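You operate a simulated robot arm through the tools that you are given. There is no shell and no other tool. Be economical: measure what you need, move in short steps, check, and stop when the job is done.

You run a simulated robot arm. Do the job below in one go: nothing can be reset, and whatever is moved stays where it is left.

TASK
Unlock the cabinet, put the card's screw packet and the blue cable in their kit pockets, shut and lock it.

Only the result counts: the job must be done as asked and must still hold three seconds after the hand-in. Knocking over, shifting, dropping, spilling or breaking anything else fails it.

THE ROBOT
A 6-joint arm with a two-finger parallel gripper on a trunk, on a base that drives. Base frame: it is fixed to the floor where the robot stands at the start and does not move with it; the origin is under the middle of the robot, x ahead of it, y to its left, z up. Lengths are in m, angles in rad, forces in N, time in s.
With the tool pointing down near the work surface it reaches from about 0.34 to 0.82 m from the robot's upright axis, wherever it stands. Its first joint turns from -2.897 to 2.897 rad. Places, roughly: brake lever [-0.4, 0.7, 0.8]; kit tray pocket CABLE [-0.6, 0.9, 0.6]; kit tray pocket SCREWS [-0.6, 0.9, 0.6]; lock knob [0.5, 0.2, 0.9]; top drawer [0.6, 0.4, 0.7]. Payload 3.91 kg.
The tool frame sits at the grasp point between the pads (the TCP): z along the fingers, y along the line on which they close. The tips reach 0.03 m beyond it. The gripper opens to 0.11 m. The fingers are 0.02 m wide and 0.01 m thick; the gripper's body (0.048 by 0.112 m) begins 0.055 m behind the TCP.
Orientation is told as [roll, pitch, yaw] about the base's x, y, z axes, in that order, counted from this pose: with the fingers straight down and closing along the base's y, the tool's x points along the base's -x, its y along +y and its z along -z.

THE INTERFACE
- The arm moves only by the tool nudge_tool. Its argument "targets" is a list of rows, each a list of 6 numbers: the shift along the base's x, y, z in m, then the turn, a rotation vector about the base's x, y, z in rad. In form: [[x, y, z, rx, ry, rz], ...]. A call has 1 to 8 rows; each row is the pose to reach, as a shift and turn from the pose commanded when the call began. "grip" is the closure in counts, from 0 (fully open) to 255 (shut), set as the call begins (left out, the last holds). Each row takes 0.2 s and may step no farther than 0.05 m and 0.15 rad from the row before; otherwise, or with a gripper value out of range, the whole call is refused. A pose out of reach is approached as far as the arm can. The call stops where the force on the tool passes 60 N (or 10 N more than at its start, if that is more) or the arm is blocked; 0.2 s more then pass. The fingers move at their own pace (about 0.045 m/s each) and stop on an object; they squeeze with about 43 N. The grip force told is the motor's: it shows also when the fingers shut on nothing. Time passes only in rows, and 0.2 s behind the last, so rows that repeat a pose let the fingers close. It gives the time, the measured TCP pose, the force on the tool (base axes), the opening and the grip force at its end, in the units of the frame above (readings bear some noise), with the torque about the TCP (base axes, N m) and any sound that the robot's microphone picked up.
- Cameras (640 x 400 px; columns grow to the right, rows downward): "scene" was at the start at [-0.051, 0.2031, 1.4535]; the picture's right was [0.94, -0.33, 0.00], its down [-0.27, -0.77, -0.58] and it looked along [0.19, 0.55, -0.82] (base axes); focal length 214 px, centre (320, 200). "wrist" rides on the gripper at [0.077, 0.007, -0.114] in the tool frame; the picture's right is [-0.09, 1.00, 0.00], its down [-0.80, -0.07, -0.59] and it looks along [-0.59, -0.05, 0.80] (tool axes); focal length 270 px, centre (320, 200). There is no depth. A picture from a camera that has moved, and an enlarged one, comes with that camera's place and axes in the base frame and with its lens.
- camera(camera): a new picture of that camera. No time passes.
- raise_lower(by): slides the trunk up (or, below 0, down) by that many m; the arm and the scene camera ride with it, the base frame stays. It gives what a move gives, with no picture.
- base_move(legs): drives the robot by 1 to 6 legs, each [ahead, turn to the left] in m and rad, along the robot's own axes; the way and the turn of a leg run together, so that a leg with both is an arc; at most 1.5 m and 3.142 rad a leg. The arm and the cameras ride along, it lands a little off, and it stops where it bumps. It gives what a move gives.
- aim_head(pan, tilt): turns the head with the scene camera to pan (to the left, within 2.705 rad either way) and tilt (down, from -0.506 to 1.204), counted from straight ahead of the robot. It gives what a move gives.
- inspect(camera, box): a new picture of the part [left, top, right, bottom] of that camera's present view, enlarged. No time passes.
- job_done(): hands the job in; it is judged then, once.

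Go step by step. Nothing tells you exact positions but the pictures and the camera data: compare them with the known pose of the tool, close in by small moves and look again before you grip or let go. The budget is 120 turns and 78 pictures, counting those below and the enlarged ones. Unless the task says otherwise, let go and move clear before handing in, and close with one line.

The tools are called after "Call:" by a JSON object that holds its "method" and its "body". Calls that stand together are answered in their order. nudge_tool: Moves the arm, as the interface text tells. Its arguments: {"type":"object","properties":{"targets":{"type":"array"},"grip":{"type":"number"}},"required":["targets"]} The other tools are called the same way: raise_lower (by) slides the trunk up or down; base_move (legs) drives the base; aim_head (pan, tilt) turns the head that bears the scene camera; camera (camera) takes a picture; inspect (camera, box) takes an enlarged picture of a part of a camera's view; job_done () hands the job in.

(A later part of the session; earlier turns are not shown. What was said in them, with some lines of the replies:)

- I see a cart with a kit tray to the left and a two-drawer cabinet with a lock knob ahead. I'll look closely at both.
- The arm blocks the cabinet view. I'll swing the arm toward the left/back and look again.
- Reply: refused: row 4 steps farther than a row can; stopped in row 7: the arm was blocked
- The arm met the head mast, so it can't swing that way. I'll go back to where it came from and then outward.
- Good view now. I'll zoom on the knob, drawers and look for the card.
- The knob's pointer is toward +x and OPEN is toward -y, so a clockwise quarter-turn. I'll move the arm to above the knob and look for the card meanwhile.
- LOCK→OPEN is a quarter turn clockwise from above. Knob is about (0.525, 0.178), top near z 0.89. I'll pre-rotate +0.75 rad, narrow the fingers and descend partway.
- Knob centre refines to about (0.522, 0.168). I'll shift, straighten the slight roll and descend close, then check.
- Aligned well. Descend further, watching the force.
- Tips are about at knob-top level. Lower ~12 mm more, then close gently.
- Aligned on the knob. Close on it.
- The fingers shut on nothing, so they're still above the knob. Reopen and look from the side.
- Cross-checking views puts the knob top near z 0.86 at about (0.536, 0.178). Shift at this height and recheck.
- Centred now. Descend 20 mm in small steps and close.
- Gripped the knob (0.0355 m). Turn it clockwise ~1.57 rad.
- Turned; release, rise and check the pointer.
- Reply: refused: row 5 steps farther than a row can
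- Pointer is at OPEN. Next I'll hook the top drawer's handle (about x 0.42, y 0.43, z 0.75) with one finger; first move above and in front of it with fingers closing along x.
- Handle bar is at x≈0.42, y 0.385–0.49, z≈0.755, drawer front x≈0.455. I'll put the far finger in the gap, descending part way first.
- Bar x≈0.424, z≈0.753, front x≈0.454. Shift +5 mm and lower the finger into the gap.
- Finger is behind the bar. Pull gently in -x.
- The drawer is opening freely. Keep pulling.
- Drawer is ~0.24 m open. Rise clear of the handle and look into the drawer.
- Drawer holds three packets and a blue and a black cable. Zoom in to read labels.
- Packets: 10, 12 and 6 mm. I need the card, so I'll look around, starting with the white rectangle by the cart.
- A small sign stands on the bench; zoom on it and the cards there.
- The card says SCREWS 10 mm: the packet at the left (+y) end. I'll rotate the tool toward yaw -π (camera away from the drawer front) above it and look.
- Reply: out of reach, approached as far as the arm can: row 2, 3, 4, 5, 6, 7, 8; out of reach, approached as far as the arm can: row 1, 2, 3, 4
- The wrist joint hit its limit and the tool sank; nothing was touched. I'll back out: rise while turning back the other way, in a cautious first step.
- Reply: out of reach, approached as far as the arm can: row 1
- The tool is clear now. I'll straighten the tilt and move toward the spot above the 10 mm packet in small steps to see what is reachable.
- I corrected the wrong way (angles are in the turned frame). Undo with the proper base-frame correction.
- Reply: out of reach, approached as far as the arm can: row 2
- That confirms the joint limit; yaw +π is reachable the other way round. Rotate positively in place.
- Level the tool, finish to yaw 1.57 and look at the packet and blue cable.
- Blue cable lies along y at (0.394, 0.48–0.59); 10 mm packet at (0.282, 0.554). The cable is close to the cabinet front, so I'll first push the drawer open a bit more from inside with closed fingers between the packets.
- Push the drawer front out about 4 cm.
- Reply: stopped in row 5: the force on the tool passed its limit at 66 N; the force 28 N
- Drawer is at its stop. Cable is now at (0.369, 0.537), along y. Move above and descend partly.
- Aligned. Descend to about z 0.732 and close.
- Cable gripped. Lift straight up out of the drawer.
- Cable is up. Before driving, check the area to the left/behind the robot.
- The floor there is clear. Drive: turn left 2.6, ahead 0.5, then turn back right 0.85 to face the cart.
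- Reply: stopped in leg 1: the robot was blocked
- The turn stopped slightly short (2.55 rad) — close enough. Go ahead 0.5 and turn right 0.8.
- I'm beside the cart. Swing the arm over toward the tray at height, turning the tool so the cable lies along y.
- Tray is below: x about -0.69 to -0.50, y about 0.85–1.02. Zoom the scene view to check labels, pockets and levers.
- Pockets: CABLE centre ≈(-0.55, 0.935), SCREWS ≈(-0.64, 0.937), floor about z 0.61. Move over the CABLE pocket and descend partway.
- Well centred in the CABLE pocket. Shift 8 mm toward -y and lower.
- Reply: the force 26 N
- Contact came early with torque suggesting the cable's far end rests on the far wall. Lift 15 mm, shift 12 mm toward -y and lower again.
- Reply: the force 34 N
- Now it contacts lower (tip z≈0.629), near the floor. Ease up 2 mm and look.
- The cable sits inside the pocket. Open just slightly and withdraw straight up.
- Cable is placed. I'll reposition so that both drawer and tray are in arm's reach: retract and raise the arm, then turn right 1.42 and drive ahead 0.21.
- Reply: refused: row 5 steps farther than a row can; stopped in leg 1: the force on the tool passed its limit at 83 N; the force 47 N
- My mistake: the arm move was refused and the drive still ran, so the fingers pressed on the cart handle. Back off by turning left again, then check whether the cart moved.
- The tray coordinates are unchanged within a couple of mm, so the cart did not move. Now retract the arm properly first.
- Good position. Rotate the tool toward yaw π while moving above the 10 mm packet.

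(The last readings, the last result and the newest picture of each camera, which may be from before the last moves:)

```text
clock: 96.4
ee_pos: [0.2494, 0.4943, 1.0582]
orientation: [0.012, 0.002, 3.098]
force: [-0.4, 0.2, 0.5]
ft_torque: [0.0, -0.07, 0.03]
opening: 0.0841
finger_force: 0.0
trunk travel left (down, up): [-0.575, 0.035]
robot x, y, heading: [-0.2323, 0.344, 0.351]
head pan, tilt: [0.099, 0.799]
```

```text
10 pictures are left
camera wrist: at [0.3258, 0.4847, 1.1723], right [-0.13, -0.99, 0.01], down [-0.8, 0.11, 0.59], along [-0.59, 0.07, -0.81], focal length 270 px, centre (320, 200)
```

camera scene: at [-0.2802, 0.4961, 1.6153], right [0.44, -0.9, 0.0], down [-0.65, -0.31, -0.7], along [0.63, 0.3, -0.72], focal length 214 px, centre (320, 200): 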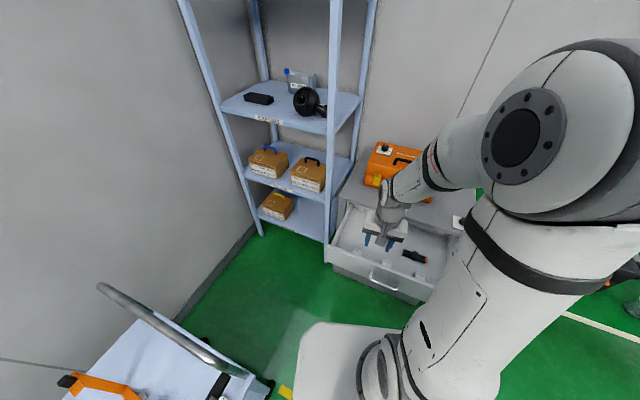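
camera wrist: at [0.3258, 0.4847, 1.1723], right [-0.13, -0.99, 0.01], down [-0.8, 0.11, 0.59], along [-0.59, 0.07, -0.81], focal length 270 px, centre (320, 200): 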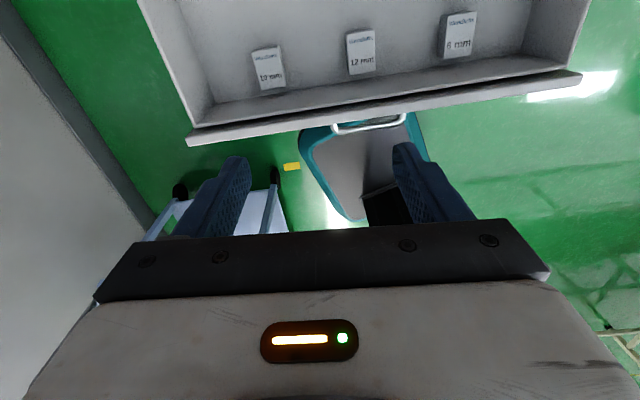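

The 10 mm packet is at about (0.256, 0.568). Align and descend most of the way, then check.

Call:
{"method": "nudge_tool", "body": {"targets": [[0.003, 0.037, 0, 0, 0, 0.05], [0.006, 0.0735, -0.02, 0, 0, 0.09], [0.006, 0.0735, -0.065, 0, 0, 0.09], [0.006, 0.0735, -0.11, 0, 0, 0.09], [0.006, 0.0735, -0.155, 0, 0, 0.09], [0.006, 0.0735, -0.2, 0, 0, 0.09], [0.006, 0.0735, -0.235, 0, 0, 0.09], [0.006, 0.0735, -0.265, 0, 0, 0.09]]}}

Call:
{"method": "camera", "body": {"camera": "wrist"}}

```text
clock: 98.2
ee_pos: [0.2558, 0.5685, 0.792]
orientation: [0.011, 0.001, -3.099]
force: [-0.8, 0.2, -0.3]
ft_torque: [0.05, -0.01, 0.0]
opening: 0.084
finger_force: 0.0
trunk travel left (down, up): [-0.575, 0.035]
robot x, y, heading: [-0.2292, 0.3425, 0.353]
head pan, tilt: [0.099, 0.799]
```

```text
9 pictures are left
camera wrist: at [0.3313, 0.5651, 0.9062], right [-0.04, -1.0, 0.01], down [-0.81, 0.04, 0.59], along [-0.59, 0.02, -0.81], focal length 270 px, centre (320, 200)
```

wrist: 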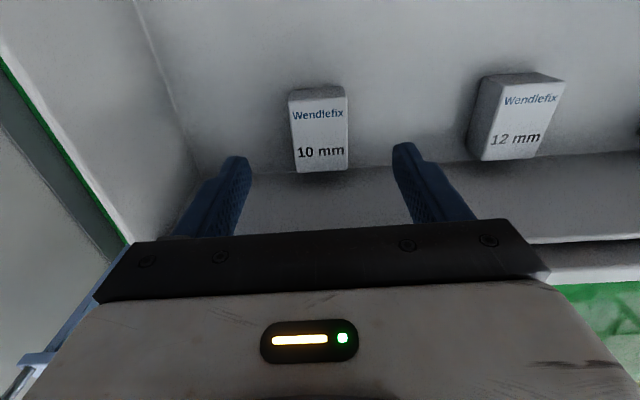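

Aligned. Descend to z 0.731 and grip.

Call:
{"method": "nudge_tool", "body": {"targets": [[-0.001, 0, -0.02, 0, 0, 0], [-0.001, 0, -0.04, 0, 0, 0], [-0.001, 0, -0.061, 0, 0, 0]]}}

Call:
{"method": "nudge_tool", "body": {"targets": [[0, 0, 0, 0, 0, 0], [0, 0, 0, 0, 0, 0], [0, 0, 0, 0, 0, 0], [0, 0, 0, 0, 0, 0]], "grip": 255}}

```text
clock: 99.0
ee_pos: [0.2544, 0.5689, 0.7363]
orientation: [0.011, 0.007, -3.098]
force: [0.3, 1.3, 25.7]
ft_torque: [0.41, 1.2, -0.05]
opening: 0.0843
finger_force: 0.1
trunk travel left (down, up): [-0.575, 0.035]
robot x, y, heading: [-0.2343, 0.3457, 0.347]
head pan, tilt: [0.099, 0.799]
```

```text
clock: 100.0
ee_pos: [0.2554, 0.5678, 0.7356]
orientation: [0.011, 0.006, -3.098]
force: [6.2, 6.7, 49.5]
ft_torque: [0.4, 2.65, -0.4]
opening: 0.0387
finger_force: 43.3
trunk travel left (down, up): [-0.575, 0.035]
robot x, y, heading: [-0.23, 0.3468, 0.35]
head pan, tilt: [0.099, 0.799]
```

Packet gripped (0.039 m); something is resting on the drawer front, so lift straight up now.

Call:
{"method": "nudge_tool", "body": {"targets": [[0.001, 0, 0.015, 0, 0, 0], [0.002, 0, 0.04, 0, 0, 0], [0.002, 0, 0.08, 0, 0, 0], [0.002, 0, 0.12, 0, 0, 0], [0.002, 0, 0.165, 0, 0, 0], [0.002, 0, 0.21, 0, 0, 0], [0.002, 0, 0.255, 0, 0, 0], [0.002, 0, 0.3, 0, 0, 0]]}}

Call:
{"method": "camera", "body": {"camera": "wrist"}}

```text
clock: 101.8
ee_pos: [0.2585, 0.568, 1.034]
orientation: [0.012, 0.002, -3.097]
force: [-0.1, -0.2, -1.5]
ft_torque: [0.0, -0.02, 0.01]
opening: 0.0389
finger_force: 43.5
trunk travel left (down, up): [-0.575, 0.035]
robot x, y, heading: [-0.2293, 0.3442, 0.353]
head pan, tilt: [0.099, 0.799]
```

```text
8 pictures are left
camera wrist: at [0.3348, 0.5658, 1.1474], right [-0.04, -1.0, 0.01], down [-0.81, 0.04, 0.59], along [-0.59, 0.02, -0.81], focal length 270 px, centre (320, 200)
```

wrist: 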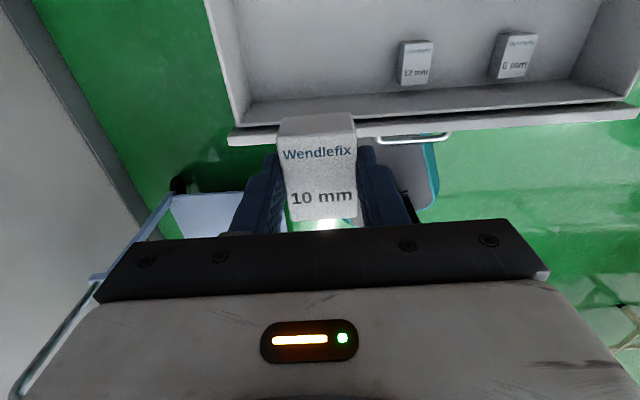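

Packet held. Raise higher (clear above the cart handle), then turn the base left 1.45 to face the cart.

Call:
{"method": "nudge_tool", "body": {"targets": [[-0.01, 0, 0.04, 0, 0, 0], [-0.02, 0, 0.08, 0, 0, 0], [-0.03, 0, 0.115, 0, 0, 0]]}}

```text
clock: 102.6
ee_pos: [0.2255, 0.5683, 1.1498]
orientation: [0.013, 0.002, -3.097]
force: [0.1, -0.1, -0.8]
ft_torque: [0.04, 0.0, 0.05]
opening: 0.0387
finger_force: 43.3
trunk travel left (down, up): [-0.575, 0.035]
robot x, y, heading: [-0.2334, 0.3503, 0.352]
head pan, tilt: [0.099, 0.799]
```

Call:
{"method": "base_move", "body": {"legs": [[0, 1.5]]}}

```text
clock: 106.6
ee_pos: [-0.4054, 0.8194, 1.1474]
orientation: [0.013, 0.003, -1.628]
force: [0.2, 0.4, 0.2]
ft_torque: [0.0, 0.02, -0.01]
opening: 0.039
finger_force: 43.1
trunk travel left (down, up): [-0.575, 0.035]
robot x, y, heading: [-0.1955, 0.3464, 1.812]
head pan, tilt: [0.099, 0.799]
```

Move above the SCREWS pocket, then descend partway and check.

Call:
{"method": "nudge_tool", "body": {"targets": [[-0.04, 0.016, 0, 0, 0, 0.03], [-0.08, 0.033, 0, 0, 0, 0.057], [-0.12, 0.049, 0, 0, 0, 0.057], [-0.16, 0.066, 0, 0, 0, 0.057], [-0.2, 0.082, 0, 0, 0, 0.057], [-0.238, 0.098, 0, 0, 0, 0.057], [-0.238, 0.098, -0.045, 0, 0, 0.057], [-0.238, 0.098, -0.09, 0, 0, 0.057]]}}

Call:
{"method": "nudge_tool", "body": {"targets": [[0, 0, -0.045, 0, 0, 0], [0, 0, -0.09, 0, 0, 0], [0, 0, -0.135, 0, 0, 0], [0, 0, -0.18, 0, 0, 0], [0, 0, -0.225, 0, 0, 0], [0, 0, -0.27, 0, 0, 0]]}}

Call:
{"method": "camera", "body": {"camera": "wrist"}}

```text
clock: 108.4
ee_pos: [-0.6442, 0.9177, 1.0572]
orientation: [0.011, 0.003, -1.571]
force: [0.1, 0.8, -1.6]
ft_torque: [0.0, 0.02, -0.05]
opening: 0.0388
finger_force: 42.7
trunk travel left (down, up): [-0.575, 0.035]
robot x, y, heading: [-0.2007, 0.3514, 1.813]
head pan, tilt: [0.099, 0.799]
```

```text
clock: 109.8
ee_pos: [-0.6461, 0.9168, 0.7888]
orientation: [0.013, 0.001, -1.571]
force: [0.0, 0.4, -0.6]
ft_torque: [0.02, 0.02, -0.01]
opening: 0.0388
finger_force: 43.1
trunk travel left (down, up): [-0.575, 0.035]
robot x, y, heading: [-0.1993, 0.3494, 1.816]
head pan, tilt: [0.099, 0.799]
```

```text
7 pictures are left
camera wrist: at [-0.6406, 0.9929, 0.9028], right [1.0, -0.09, 0.01], down [-0.08, -0.8, 0.59], along [-0.04, -0.59, -0.81], focal length 270 px, centre (320, 200)
```

wrist: 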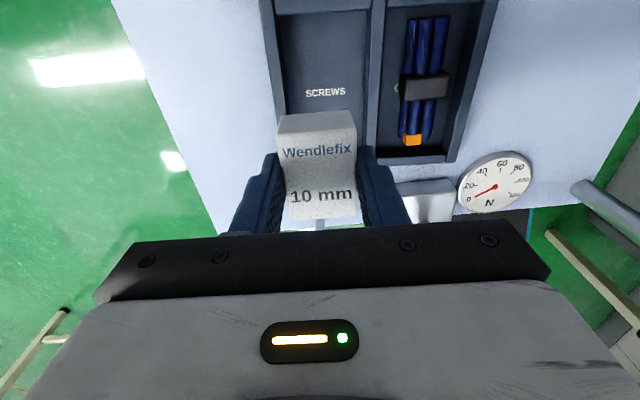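

Pocket centre is ≈ x -0.639. Shift 6 mm and lower toward expected contact near z 0.664.

Call:
{"method": "nudge_tool", "body": {"targets": [[0.006, 0.002, -0.03, 0, 0, 0], [0.006, 0.002, -0.07, 0, 0, 0], [0.006, 0.002, -0.1, 0, 0, 0], [0.006, 0.002, -0.115, 0, 0, 0], [0.006, 0.002, -0.121, 0, 0, 0]]}}

```text
clock: 111.0
ee_pos: [-0.6376, 0.919, 0.6664]
orientation: [0.012, 0.002, -1.572]
force: [0.7, -0.2, -0.8]
ft_torque: [-0.04, 0.02, -0.02]
opening: 0.039
finger_force: 43.0
trunk travel left (down, up): [-0.575, 0.035]
robot x, y, heading: [-0.2019, 0.3518, 1.811]
head pan, tilt: [0.099, 0.799]
```

Call:
{"method": "nudge_tool", "body": {"targets": [[0, 0, -0.003, 0, 0, 0], [0, 0, -0.006, 0, 0, 0]]}}

Call:
{"method": "camera", "body": {"camera": "wrist"}}

```text
clock: 111.6
ee_pos: [-0.6376, 0.9199, 0.6646]
orientation: [0.011, 0.005, -1.572]
force: [2.1, -2.4, 17.3]
ft_torque: [0.01, 0.25, 0.08]
opening: 0.0391
finger_force: 43.0
trunk travel left (down, up): [-0.575, 0.035]
robot x, y, heading: [-0.1954, 0.3496, 1.812]
head pan, tilt: [0.099, 0.799]
```

```text
6 pictures are left
camera wrist: at [-0.632, 0.9948, 0.7779], right [1.0, -0.09, 0.01], down [-0.08, -0.8, 0.59], along [-0.04, -0.59, -0.81], focal length 270 px, centre (320, 200)
```

wrist: 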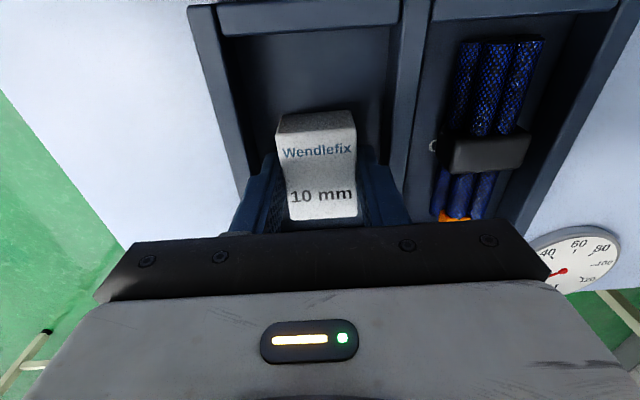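

Packet rests on the pocket floor as expected. Release slightly and withdraw upward.

Call:
{"method": "nudge_tool", "body": {"targets": [[0, 0, 0.001, 0, 0, 0], [0, 0, 0.003, 0, 0, 0], [0, 0, 0.004, 0, 0, 0]], "grip": 138}}

Call:
{"method": "nudge_tool", "body": {"targets": [[0, 0, 0.02, 0, 0, 0], [0, 0, 0.06, 0, 0, 0], [0, 0, 0.11, 0, 0, 0], [0, 0, 0.16, 0, 0, 0], [0, 0, 0.21, 0, 0, 0], [0, 0, 0.26, 0, 0, 0], [0, 0, 0.31, 0, 0, 0], [0, 0, 0.36, 0, 0, 0]]}}

Call:
{"method": "camera", "body": {"camera": "wrist"}}

```text
clock: 112.4
ee_pos: [-0.6364, 0.9195, 0.6661]
orientation: [0.012, 0.002, -1.57]
force: [-0.2, 0.8, -0.8]
ft_torque: [0.01, -0.01, 0.01]
opening: 0.0507
finger_force: 0.0
trunk travel left (down, up): [-0.575, 0.035]
robot x, y, heading: [-0.1973, 0.3489, 1.812]
head pan, tilt: [0.099, 0.799]
```

```text
clock: 114.2
ee_pos: [-0.6353, 0.9188, 1.0249]
orientation: [0.014, 0.001, -1.572]
force: [0.5, 0.9, 0.5]
ft_torque: [0.04, -0.01, -0.01]
opening: 0.0505
finger_force: 0.0
trunk travel left (down, up): [-0.575, 0.035]
robot x, y, heading: [-0.1976, 0.346, 1.805]
head pan, tilt: [0.099, 0.799]
```

```text
5 pictures are left
camera wrist: at [-0.6303, 0.9951, 1.1389], right [1.0, -0.09, 0.01], down [-0.08, -0.8, 0.59], along [-0.04, -0.59, -0.81], focal length 270 px, centre (320, 200)
```

wrist: 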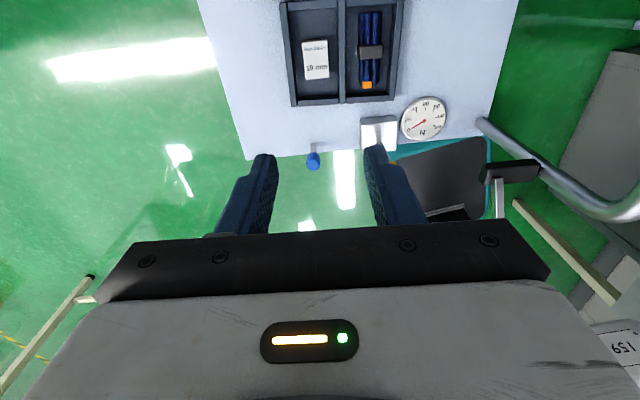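

Both items are in their pockets. Now raise, retract and rotate the tool back while high above the cart.

Call:
{"method": "nudge_tool", "body": {"targets": [[0, 0, 0.04, 0, 0, -0.14], [0, 0, 0.08, 0, 0, -0.28], [0, 0, 0.12, 0, 0, -0.42], [0.04, -0.016, 0.125, 0, 0, -0.56], [0.08, -0.033, 0.125, 0, 0, -0.7], [0.12, -0.049, 0.125, 0, 0, -0.84], [0.16, -0.066, 0.125, 0, 0, -0.98], [0.2, -0.082, 0.125, 0, 0, -1.12]], "grip": 255}}

Call:
{"method": "nudge_tool", "body": {"targets": [[0.03, -0.02, 0, 0, 0, -0.14], [0.03, -0.02, 0, 0, 0, -0.28], [0.03, -0.02, 0, 0, 0, -0.42], [0.03, -0.02, 0, 0, 0, -0.56], [0.03, -0.02, 0, 0, 0, -0.7], [0.03, -0.02, 0, 0, 0, -0.84], [0.03, -0.02, 0, 0, 0, -0.98], [0.03, -0.02, 0, 0, 0, -1.12]]}}

```text
clock: 116.0
ee_pos: [-0.4355, 0.835, 1.1502]
orientation: [0.011, 0.002, -2.694]
force: [-0.3, 0.3, 0.3]
ft_torque: [-0.01, 0.0, -0.02]
opening: 0.0
finger_force: 37.6
trunk travel left (down, up): [-0.575, 0.035]
robot x, y, heading: [-0.198, 0.3476, 1.818]
head pan, tilt: [0.099, 0.799]
```

```text
clock: 117.8
ee_pos: [-0.407, 0.8165, 1.15]
orientation: [0.012, 0.002, 2.469]
force: [-0.7, 0.6, -0.2]
ft_torque: [-0.01, 0.0, -0.03]
opening: 0.0001
finger_force: 37.7
trunk travel left (down, up): [-0.575, 0.035]
robot x, y, heading: [-0.1998, 0.3521, 1.813]
head pan, tilt: [0.099, 0.799]
```

Tool is high and clear; turn the base back right 1.46.

Call:
{"method": "base_move", "body": {"legs": [[0, -1.46]]}}

```text
clock: 121.8
ee_pos: [0.2462, 0.6065, 1.15]
orientation: [0.012, -0.001, 1.012]
force: [-1.2, 0.0, 0.2]
ft_torque: [-0.02, 0.0, 0.0]
opening: 0.0
finger_force: 38.2
trunk travel left (down, up): [-0.575, 0.035]
robot x, y, heading: [-0.2073, 0.3828, 0.352]
head pan, tilt: [0.099, 0.799]
```

Rotate to yaw 0 and move in front of the drawer front, above handle height.

Call:
{"method": "nudge_tool", "body": {"targets": [[-0.012, -0.025, 0, 0, 0, -0.144], [-0.024, -0.05, 0, 0, 0, -0.288], [-0.036, -0.075, 0, 0, 0, -0.432], [-0.048, -0.1, 0, 0, 0, -0.576], [-0.06, -0.13, 0, 0, 0, -0.72], [-0.072, -0.155, 0, 0, 0, -0.864], [-0.081, -0.1715, -0.02, 0, 0, -1.005], [-0.081, -0.1715, -0.06, 0, 0, -1.005]]}}

Call:
{"method": "nudge_tool", "body": {"targets": [[0, 0, -0.05, 0, 0, 0], [0, 0, -0.1, 0, 0, 0], [0, 0, -0.15, 0, 0, 0], [0, 0, -0.19, 0, 0, 0]]}}

Call:
{"method": "camera", "body": {"camera": "wrist"}}

```text
clock: 123.6
ee_pos: [0.1636, 0.4342, 1.0911]
orientation: [0.012, 0.001, 0.003]
force: [-0.1, 0.6, 0.2]
ft_torque: [0.0, 0.0, -0.02]
opening: 0.0001
finger_force: 37.3
trunk travel left (down, up): [-0.575, 0.035]
robot x, y, heading: [-0.2085, 0.3823, 0.354]
head pan, tilt: [0.099, 0.799]
```

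```text
clock: 124.6
ee_pos: [0.1651, 0.4354, 0.8999]
orientation: [0.012, 0.003, 0.005]
force: [0.1, -0.6, -0.1]
ft_torque: [-0.02, 0.0, 0.0]
opening: 0.0
finger_force: 38.0
trunk travel left (down, up): [-0.575, 0.035]
robot x, y, heading: [-0.2059, 0.3805, 0.361]
head pan, tilt: [0.099, 0.799]
```

```text
4 pictures are left
camera wrist: at [0.0887, 0.4396, 1.0139], right [0.08, 1.0, 0.01], down [0.8, -0.07, 0.59], along [0.59, -0.04, -0.81], focal length 270 px, centre (320, 200)
```

wrist: 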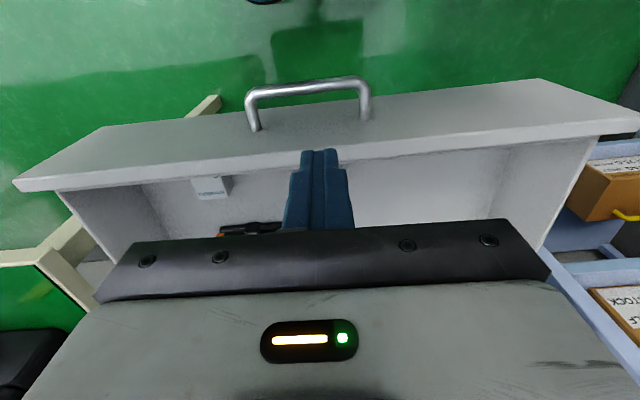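

Drawer front is at x≈0.178. Back off to x 0.147, descend to z 0.808 (tips above the handle), then push.

Call:
{"method": "nudge_tool", "body": {"targets": [[-0.018, 0, 0, 0, 0, 0], [-0.018, 0, -0.04, 0, 0, 0], [-0.018, 0, -0.075, 0, 0, 0], [-0.018, 0, -0.092, 0, 0, 0]]}}

```text
clock: 125.6
ee_pos: [0.1485, 0.4345, 0.8093]
orientation: [0.011, 0.003, 0.005]
force: [-0.3, 0.0, 0.9]
ft_torque: [-0.02, 0.01, 0.0]
opening: 0.0
finger_force: 37.8
out of reach, approached as far as the arm can: row 2
trunk travel left (down, up): [-0.575, 0.035]
robot x, y, heading: [-0.2047, 0.3812, 0.359]
head pan, tilt: [0.099, 0.799]
```

Call:
{"method": "nudge_tool", "body": {"targets": [[0.03, 0, 0, 0, 0, 0], [0.06, 0, 0, 0, 0, 0], [0.09, 0, 0, 0, 0, 0], [0.12, 0, 0, 0, 0, 0], [0.15, 0, 0, 0, 0, 0], [0.18, 0, 0, 0, 0, 0], [0.21, 0, 0, 0, 0, 0], [0.24, 0, 0, 0, 0, 0]]}}

Call:
{"method": "nudge_tool", "body": {"targets": [[0.02, 0, 0, 0, 0, 0], [0.035, 0, 0, 0, 0, 0], [0.045, 0, 0, 0, 0, 0], [0.052, 0, 0, 0, 0, 0], [0.058, 0, 0, 0, 0, 0], [0.063, 0, 0, 0, 0, 0]]}}

```text
clock: 127.4
ee_pos: [0.3863, 0.4354, 0.8075]
orientation: [0.011, 0.001, 0.005]
force: [-0.3, 0.1, 0.0]
ft_torque: [0.03, -0.01, 0.03]
opening: 0.0003
finger_force: 38.0
out of reach, approached as far as the arm can: row 2, 3, 4
trunk travel left (down, up): [-0.575, 0.035]
robot x, y, heading: [-0.2104, 0.3815, 0.35]
head pan, tilt: [0.099, 0.799]
```

```text
clock: 128.8
ee_pos: [0.447, 0.4343, 0.8083]
orientation: [0.013, 0.007, 0.005]
force: [-17.7, 0.9, 3.1]
ft_torque: [0.05, -0.01, 0.27]
opening: 0.0003
finger_force: 37.4
trunk travel left (down, up): [-0.575, 0.035]
robot x, y, heading: [-0.2122, 0.3828, 0.357]
head pan, tilt: [0.099, 0.799]
```

The drawer hit its closed stop (-18 N at x 0.447). Press slightly more, then back off, rise and look.

Call:
{"method": "nudge_tool", "body": {"targets": [[0.004, 0, 0, 0, 0, 0], [0.004, 0, 0, 0, 0, 0]]}}

Call:
{"method": "nudge_tool", "body": {"targets": [[-0.03, 0, 0.0, 0, 0, 0], [-0.05, 0, 0.04, 0, 0, 0], [-0.05, -0.02, 0.085, 0, 0, 0], [-0.04, -0.06, 0.12, 0, 0, 0], [-0.02, -0.1, 0.14, 0, 0, 0], [0.01, -0.14, 0.14, 0, 0, 0], [0.03, -0.18, 0.14, 0, 0, 0]], "grip": 80}}

Call:
{"method": "camera", "body": {"camera": "wrist"}}

```text
clock: 129.4
ee_pos: [0.4463, 0.4335, 0.8068]
orientation: [0.013, 0.013, 0.004]
force: [-43.7, -2.4, -0.3]
ft_torque: [-0.01, -0.01, 0.44]
opening: 0.0
finger_force: 37.4
trunk travel left (down, up): [-0.575, 0.035]
robot x, y, heading: [-0.209, 0.386, 0.356]
head pan, tilt: [0.099, 0.799]
```

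```text
refused: row 4 steps farther than a row can; nothing moved
```

```text
3 pictures are left
camera wrist: at [0.3706, 0.4383, 0.9226], right [0.08, 1.0, 0.01], down [0.81, -0.07, 0.58], along [0.58, -0.04, -0.81], focal length 270 px, centre (320, 200)
```

wrist: 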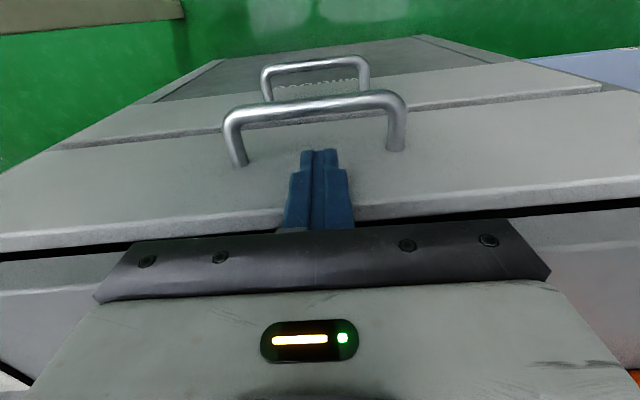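

Drawer is flush and closed. Back off, rise and head to the knob, turning to yaw -0.8.

Call:
{"method": "nudge_tool", "body": {"targets": [[-0.03, 0, 0.0, 0, 0, 0], [-0.04, 0, 0.03, 0, 0, 0], [-0.04, -0.02, 0.07, 0, 0, -0.1], [-0.03, -0.05, 0.1, 0, 0, -0.22], [-0.01, -0.085, 0.12, 0, 0, -0.35], [0.015, -0.12, 0.14, 0, 0, -0.48], [0.04, -0.155, 0.15, 0, 0, -0.61], [0.06, -0.19, 0.15, 0, 0, -0.74]], "grip": 115}}

```text
clock: 131.2
ee_pos: [0.5138, 0.2434, 0.9578]
orientation: [0.012, 0.003, -0.736]
force: [0.1, -0.1, -0.2]
ft_torque: [0.01, 0.04, 0.0]
opening: 0.0604
finger_force: 0.0
trunk travel left (down, up): [-0.575, 0.035]
robot x, y, heading: [-0.214, 0.3817, 0.35]
head pan, tilt: [0.099, 0.799]
```

Call:
{"method": "nudge_tool", "body": {"targets": [[0.01, -0.03, 0, 0, 0, -0.03], [0.0217, -0.065, -0.01, 0, 0, -0.06], [0.0217, -0.065, -0.04, 0, 0, -0.06]]}}

Call:
{"method": "inspect", "body": {"camera": "wrist", "box": [220, 90, 420, 215]}}

```text
clock: 132.0
ee_pos: [0.537, 0.1812, 0.9177]
orientation: [0.011, 0.002, -0.794]
force: [0.6, -0.3, 0.1]
ft_torque: [-0.01, -0.01, -0.01]
opening: 0.0602
finger_force: 0.1
trunk travel left (down, up): [-0.575, 0.035]
robot x, y, heading: [-0.2109, 0.3828, 0.351]
head pan, tilt: [0.099, 0.799]
```

```text
3.20 times, centred on (320, 152) of wrist
camera zoom: at [0.4862, 0.2387, 1.031], right [0.77, 0.63, 0.01], down [0.51, -0.63, 0.59], along [0.38, -0.45, -0.81], focal length 865 px, centre (320, 352)
```

zoom: 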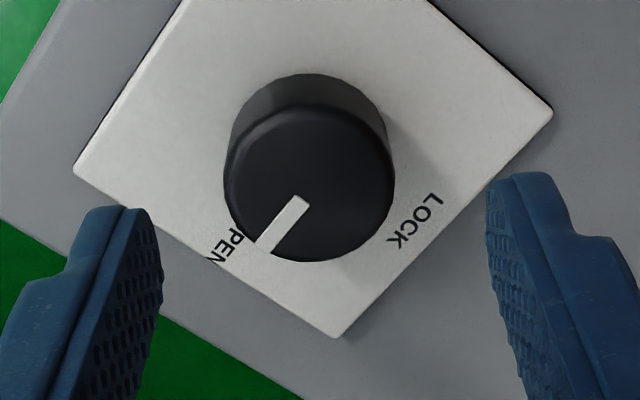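

Aligned within 2 mm. Fine-shift, descend and grip the knob.

Call:
{"method": "nudge_tool", "body": {"targets": [[-0.0015, -0.002, -0.012, 0, 0, 0], [-0.0015, -0.002, -0.024, 0, 0, 0], [-0.0015, -0.002, -0.036, 0, 0, 0]]}}

Call:
{"method": "nudge_tool", "body": {"targets": [[0, 0, 0, 0, 0, 0], [0, 0, 0, 0, 0, 0], [0, 0, 0, 0, 0, 0]], "grip": 255}}

```text
clock: 132.8
ee_pos: [0.534, 0.1797, 0.882]
orientation: [0.013, -0.001, -0.794]
force: [-0.4, -0.3, 0.3]
ft_torque: [0.02, 0.03, -0.03]
opening: 0.0603
finger_force: 0.1
trunk travel left (down, up): [-0.575, 0.035]
robot x, y, heading: [-0.2058, 0.3832, 0.356]
head pan, tilt: [0.099, 0.799]
```

```text
clock: 133.6
ee_pos: [0.535, 0.1796, 0.8814]
orientation: [0.013, 0.004, -0.794]
force: [4.6, 3.1, -0.6]
ft_torque: [0.05, -0.42, 0.01]
opening: 0.0351
finger_force: 45.1
trunk travel left (down, up): [-0.575, 0.035]
robot x, y, heading: [-0.211, 0.3792, 0.348]
head pan, tilt: [0.099, 0.799]
```

Gripped. Turn counter-clockwise 1.57 rad to LOCK.

Call:
{"method": "nudge_tool", "body": {"targets": [[0, 0, 0, 0, 0, 0.14], [0, 0, 0, 0, 0, 0.28], [0, 0, 0, 0, 0, 0.42], [0, 0, 0, 0, 0, 0.56], [0, 0, 0, 0, 0, 0.7], [0, 0, 0, 0, 0, 0.84], [0, 0, 0, 0, 0, 0.98], [0, 0, 0, 0, 0, 1.12]]}}

Call:
{"method": "nudge_tool", "body": {"targets": [[0, 0, 0, 0, 0, 0.12], [0, 0, 0, 0, 0, 0.24], [0, 0, 0, 0, 0, 0.36], [0, 0, 0, 0, 0, 0.455], [0, 0, 0, 0, 0, 0.455]]}}

```text
clock: 135.4
ee_pos: [0.5351, 0.1781, 0.8818]
orientation: [0.012, 0.003, 0.327]
force: [1.9, 2.4, -0.8]
ft_torque: [-0.17, 0.88, -0.01]
opening: 0.035
finger_force: 45.2
trunk travel left (down, up): [-0.575, 0.035]
robot x, y, heading: [-0.2105, 0.3813, 0.36]
head pan, tilt: [0.099, 0.799]
```

```text
clock: 136.6
ee_pos: [0.5349, 0.1758, 0.8816]
orientation: [0.012, 0.0, 0.782]
force: [6.0, -6.2, 1.9]
ft_torque: [-0.55, -0.05, -0.05]
opening: 0.0352
finger_force: 44.9
trunk travel left (down, up): [-0.575, 0.035]
robot x, y, heading: [-0.2057, 0.3825, 0.354]
head pan, tilt: [0.099, 0.799]
```

Release, rise and check the pointer.

Call:
{"method": "nudge_tool", "body": {"targets": [[0, 0, 0, 0, 0, 0], [0, 0, 0, 0, 0, 0], [0, 0, 0.02, 0, 0, 0], [0, 0, 0.06, 0, 0, 0], [0, 0, 0.1, 0, 0, 0]], "grip": 100}}

Call:
{"method": "camera", "body": {"camera": "wrist"}}

```text
clock: 137.8
ee_pos: [0.5365, 0.1769, 0.9821]
orientation: [0.011, 0.002, 0.781]
force: [-0.8, -0.2, 0.5]
ft_torque: [0.05, -0.02, -0.01]
opening: 0.0667
finger_force: 0.0
trunk travel left (down, up): [-0.575, 0.035]
robot x, y, heading: [-0.2087, 0.385, 0.357]
head pan, tilt: [0.099, 0.799]
```

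```text
1 pictures are left
camera wrist: at [0.477, 0.1264, 1.0963], right [-0.64, 0.77, 0.01], down [0.63, 0.51, 0.59], along [0.45, 0.39, -0.81], focal length 270 px, centre (320, 200)
```

wrist: 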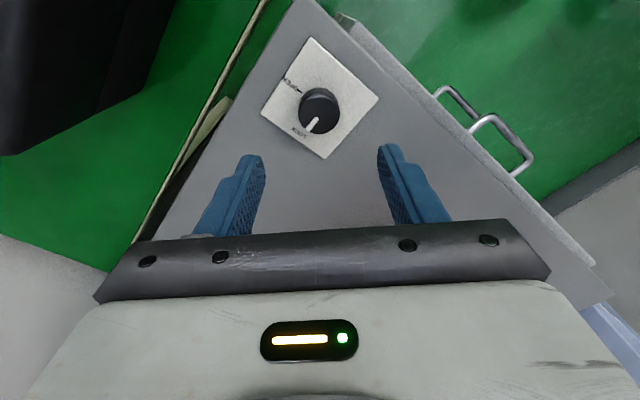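

Call:
{"method": "inspect", "body": {"camera": "wrist", "box": [255, 30, 385, 165]}}

```text
2.96 times, centred on (320, 98) of wrist
camera zoom: at [0.477, 0.1264, 1.0963], right [-0.64, 0.77, 0.01], down [0.63, 0.51, 0.59], along [0.45, 0.39, -0.81], focal length 801 px, centre (320, 504)
```

zoom: 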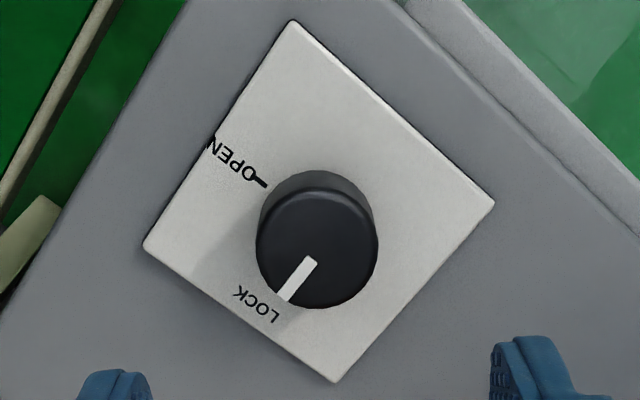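

The pointer is on LOCK, the drawer is shut, and the packet and cable are in their pockets. The tool is clear, so I'm handing in.

Call:
{"method": "job_done", "body": {}}

```text
The job is handed in.
```

The card called for 10 mm screws. That packet is in the SCREWS pocket, the blue cable is in the CABLE pocket, and the cabinet is shut and locked. While I was repositioning, the fingers pressed on the cart handle at up to 83 N because I drove off after an arm move was refused. The tray measured within about 2 mm of its earlier position afterwards, so I don't think the cart moved.
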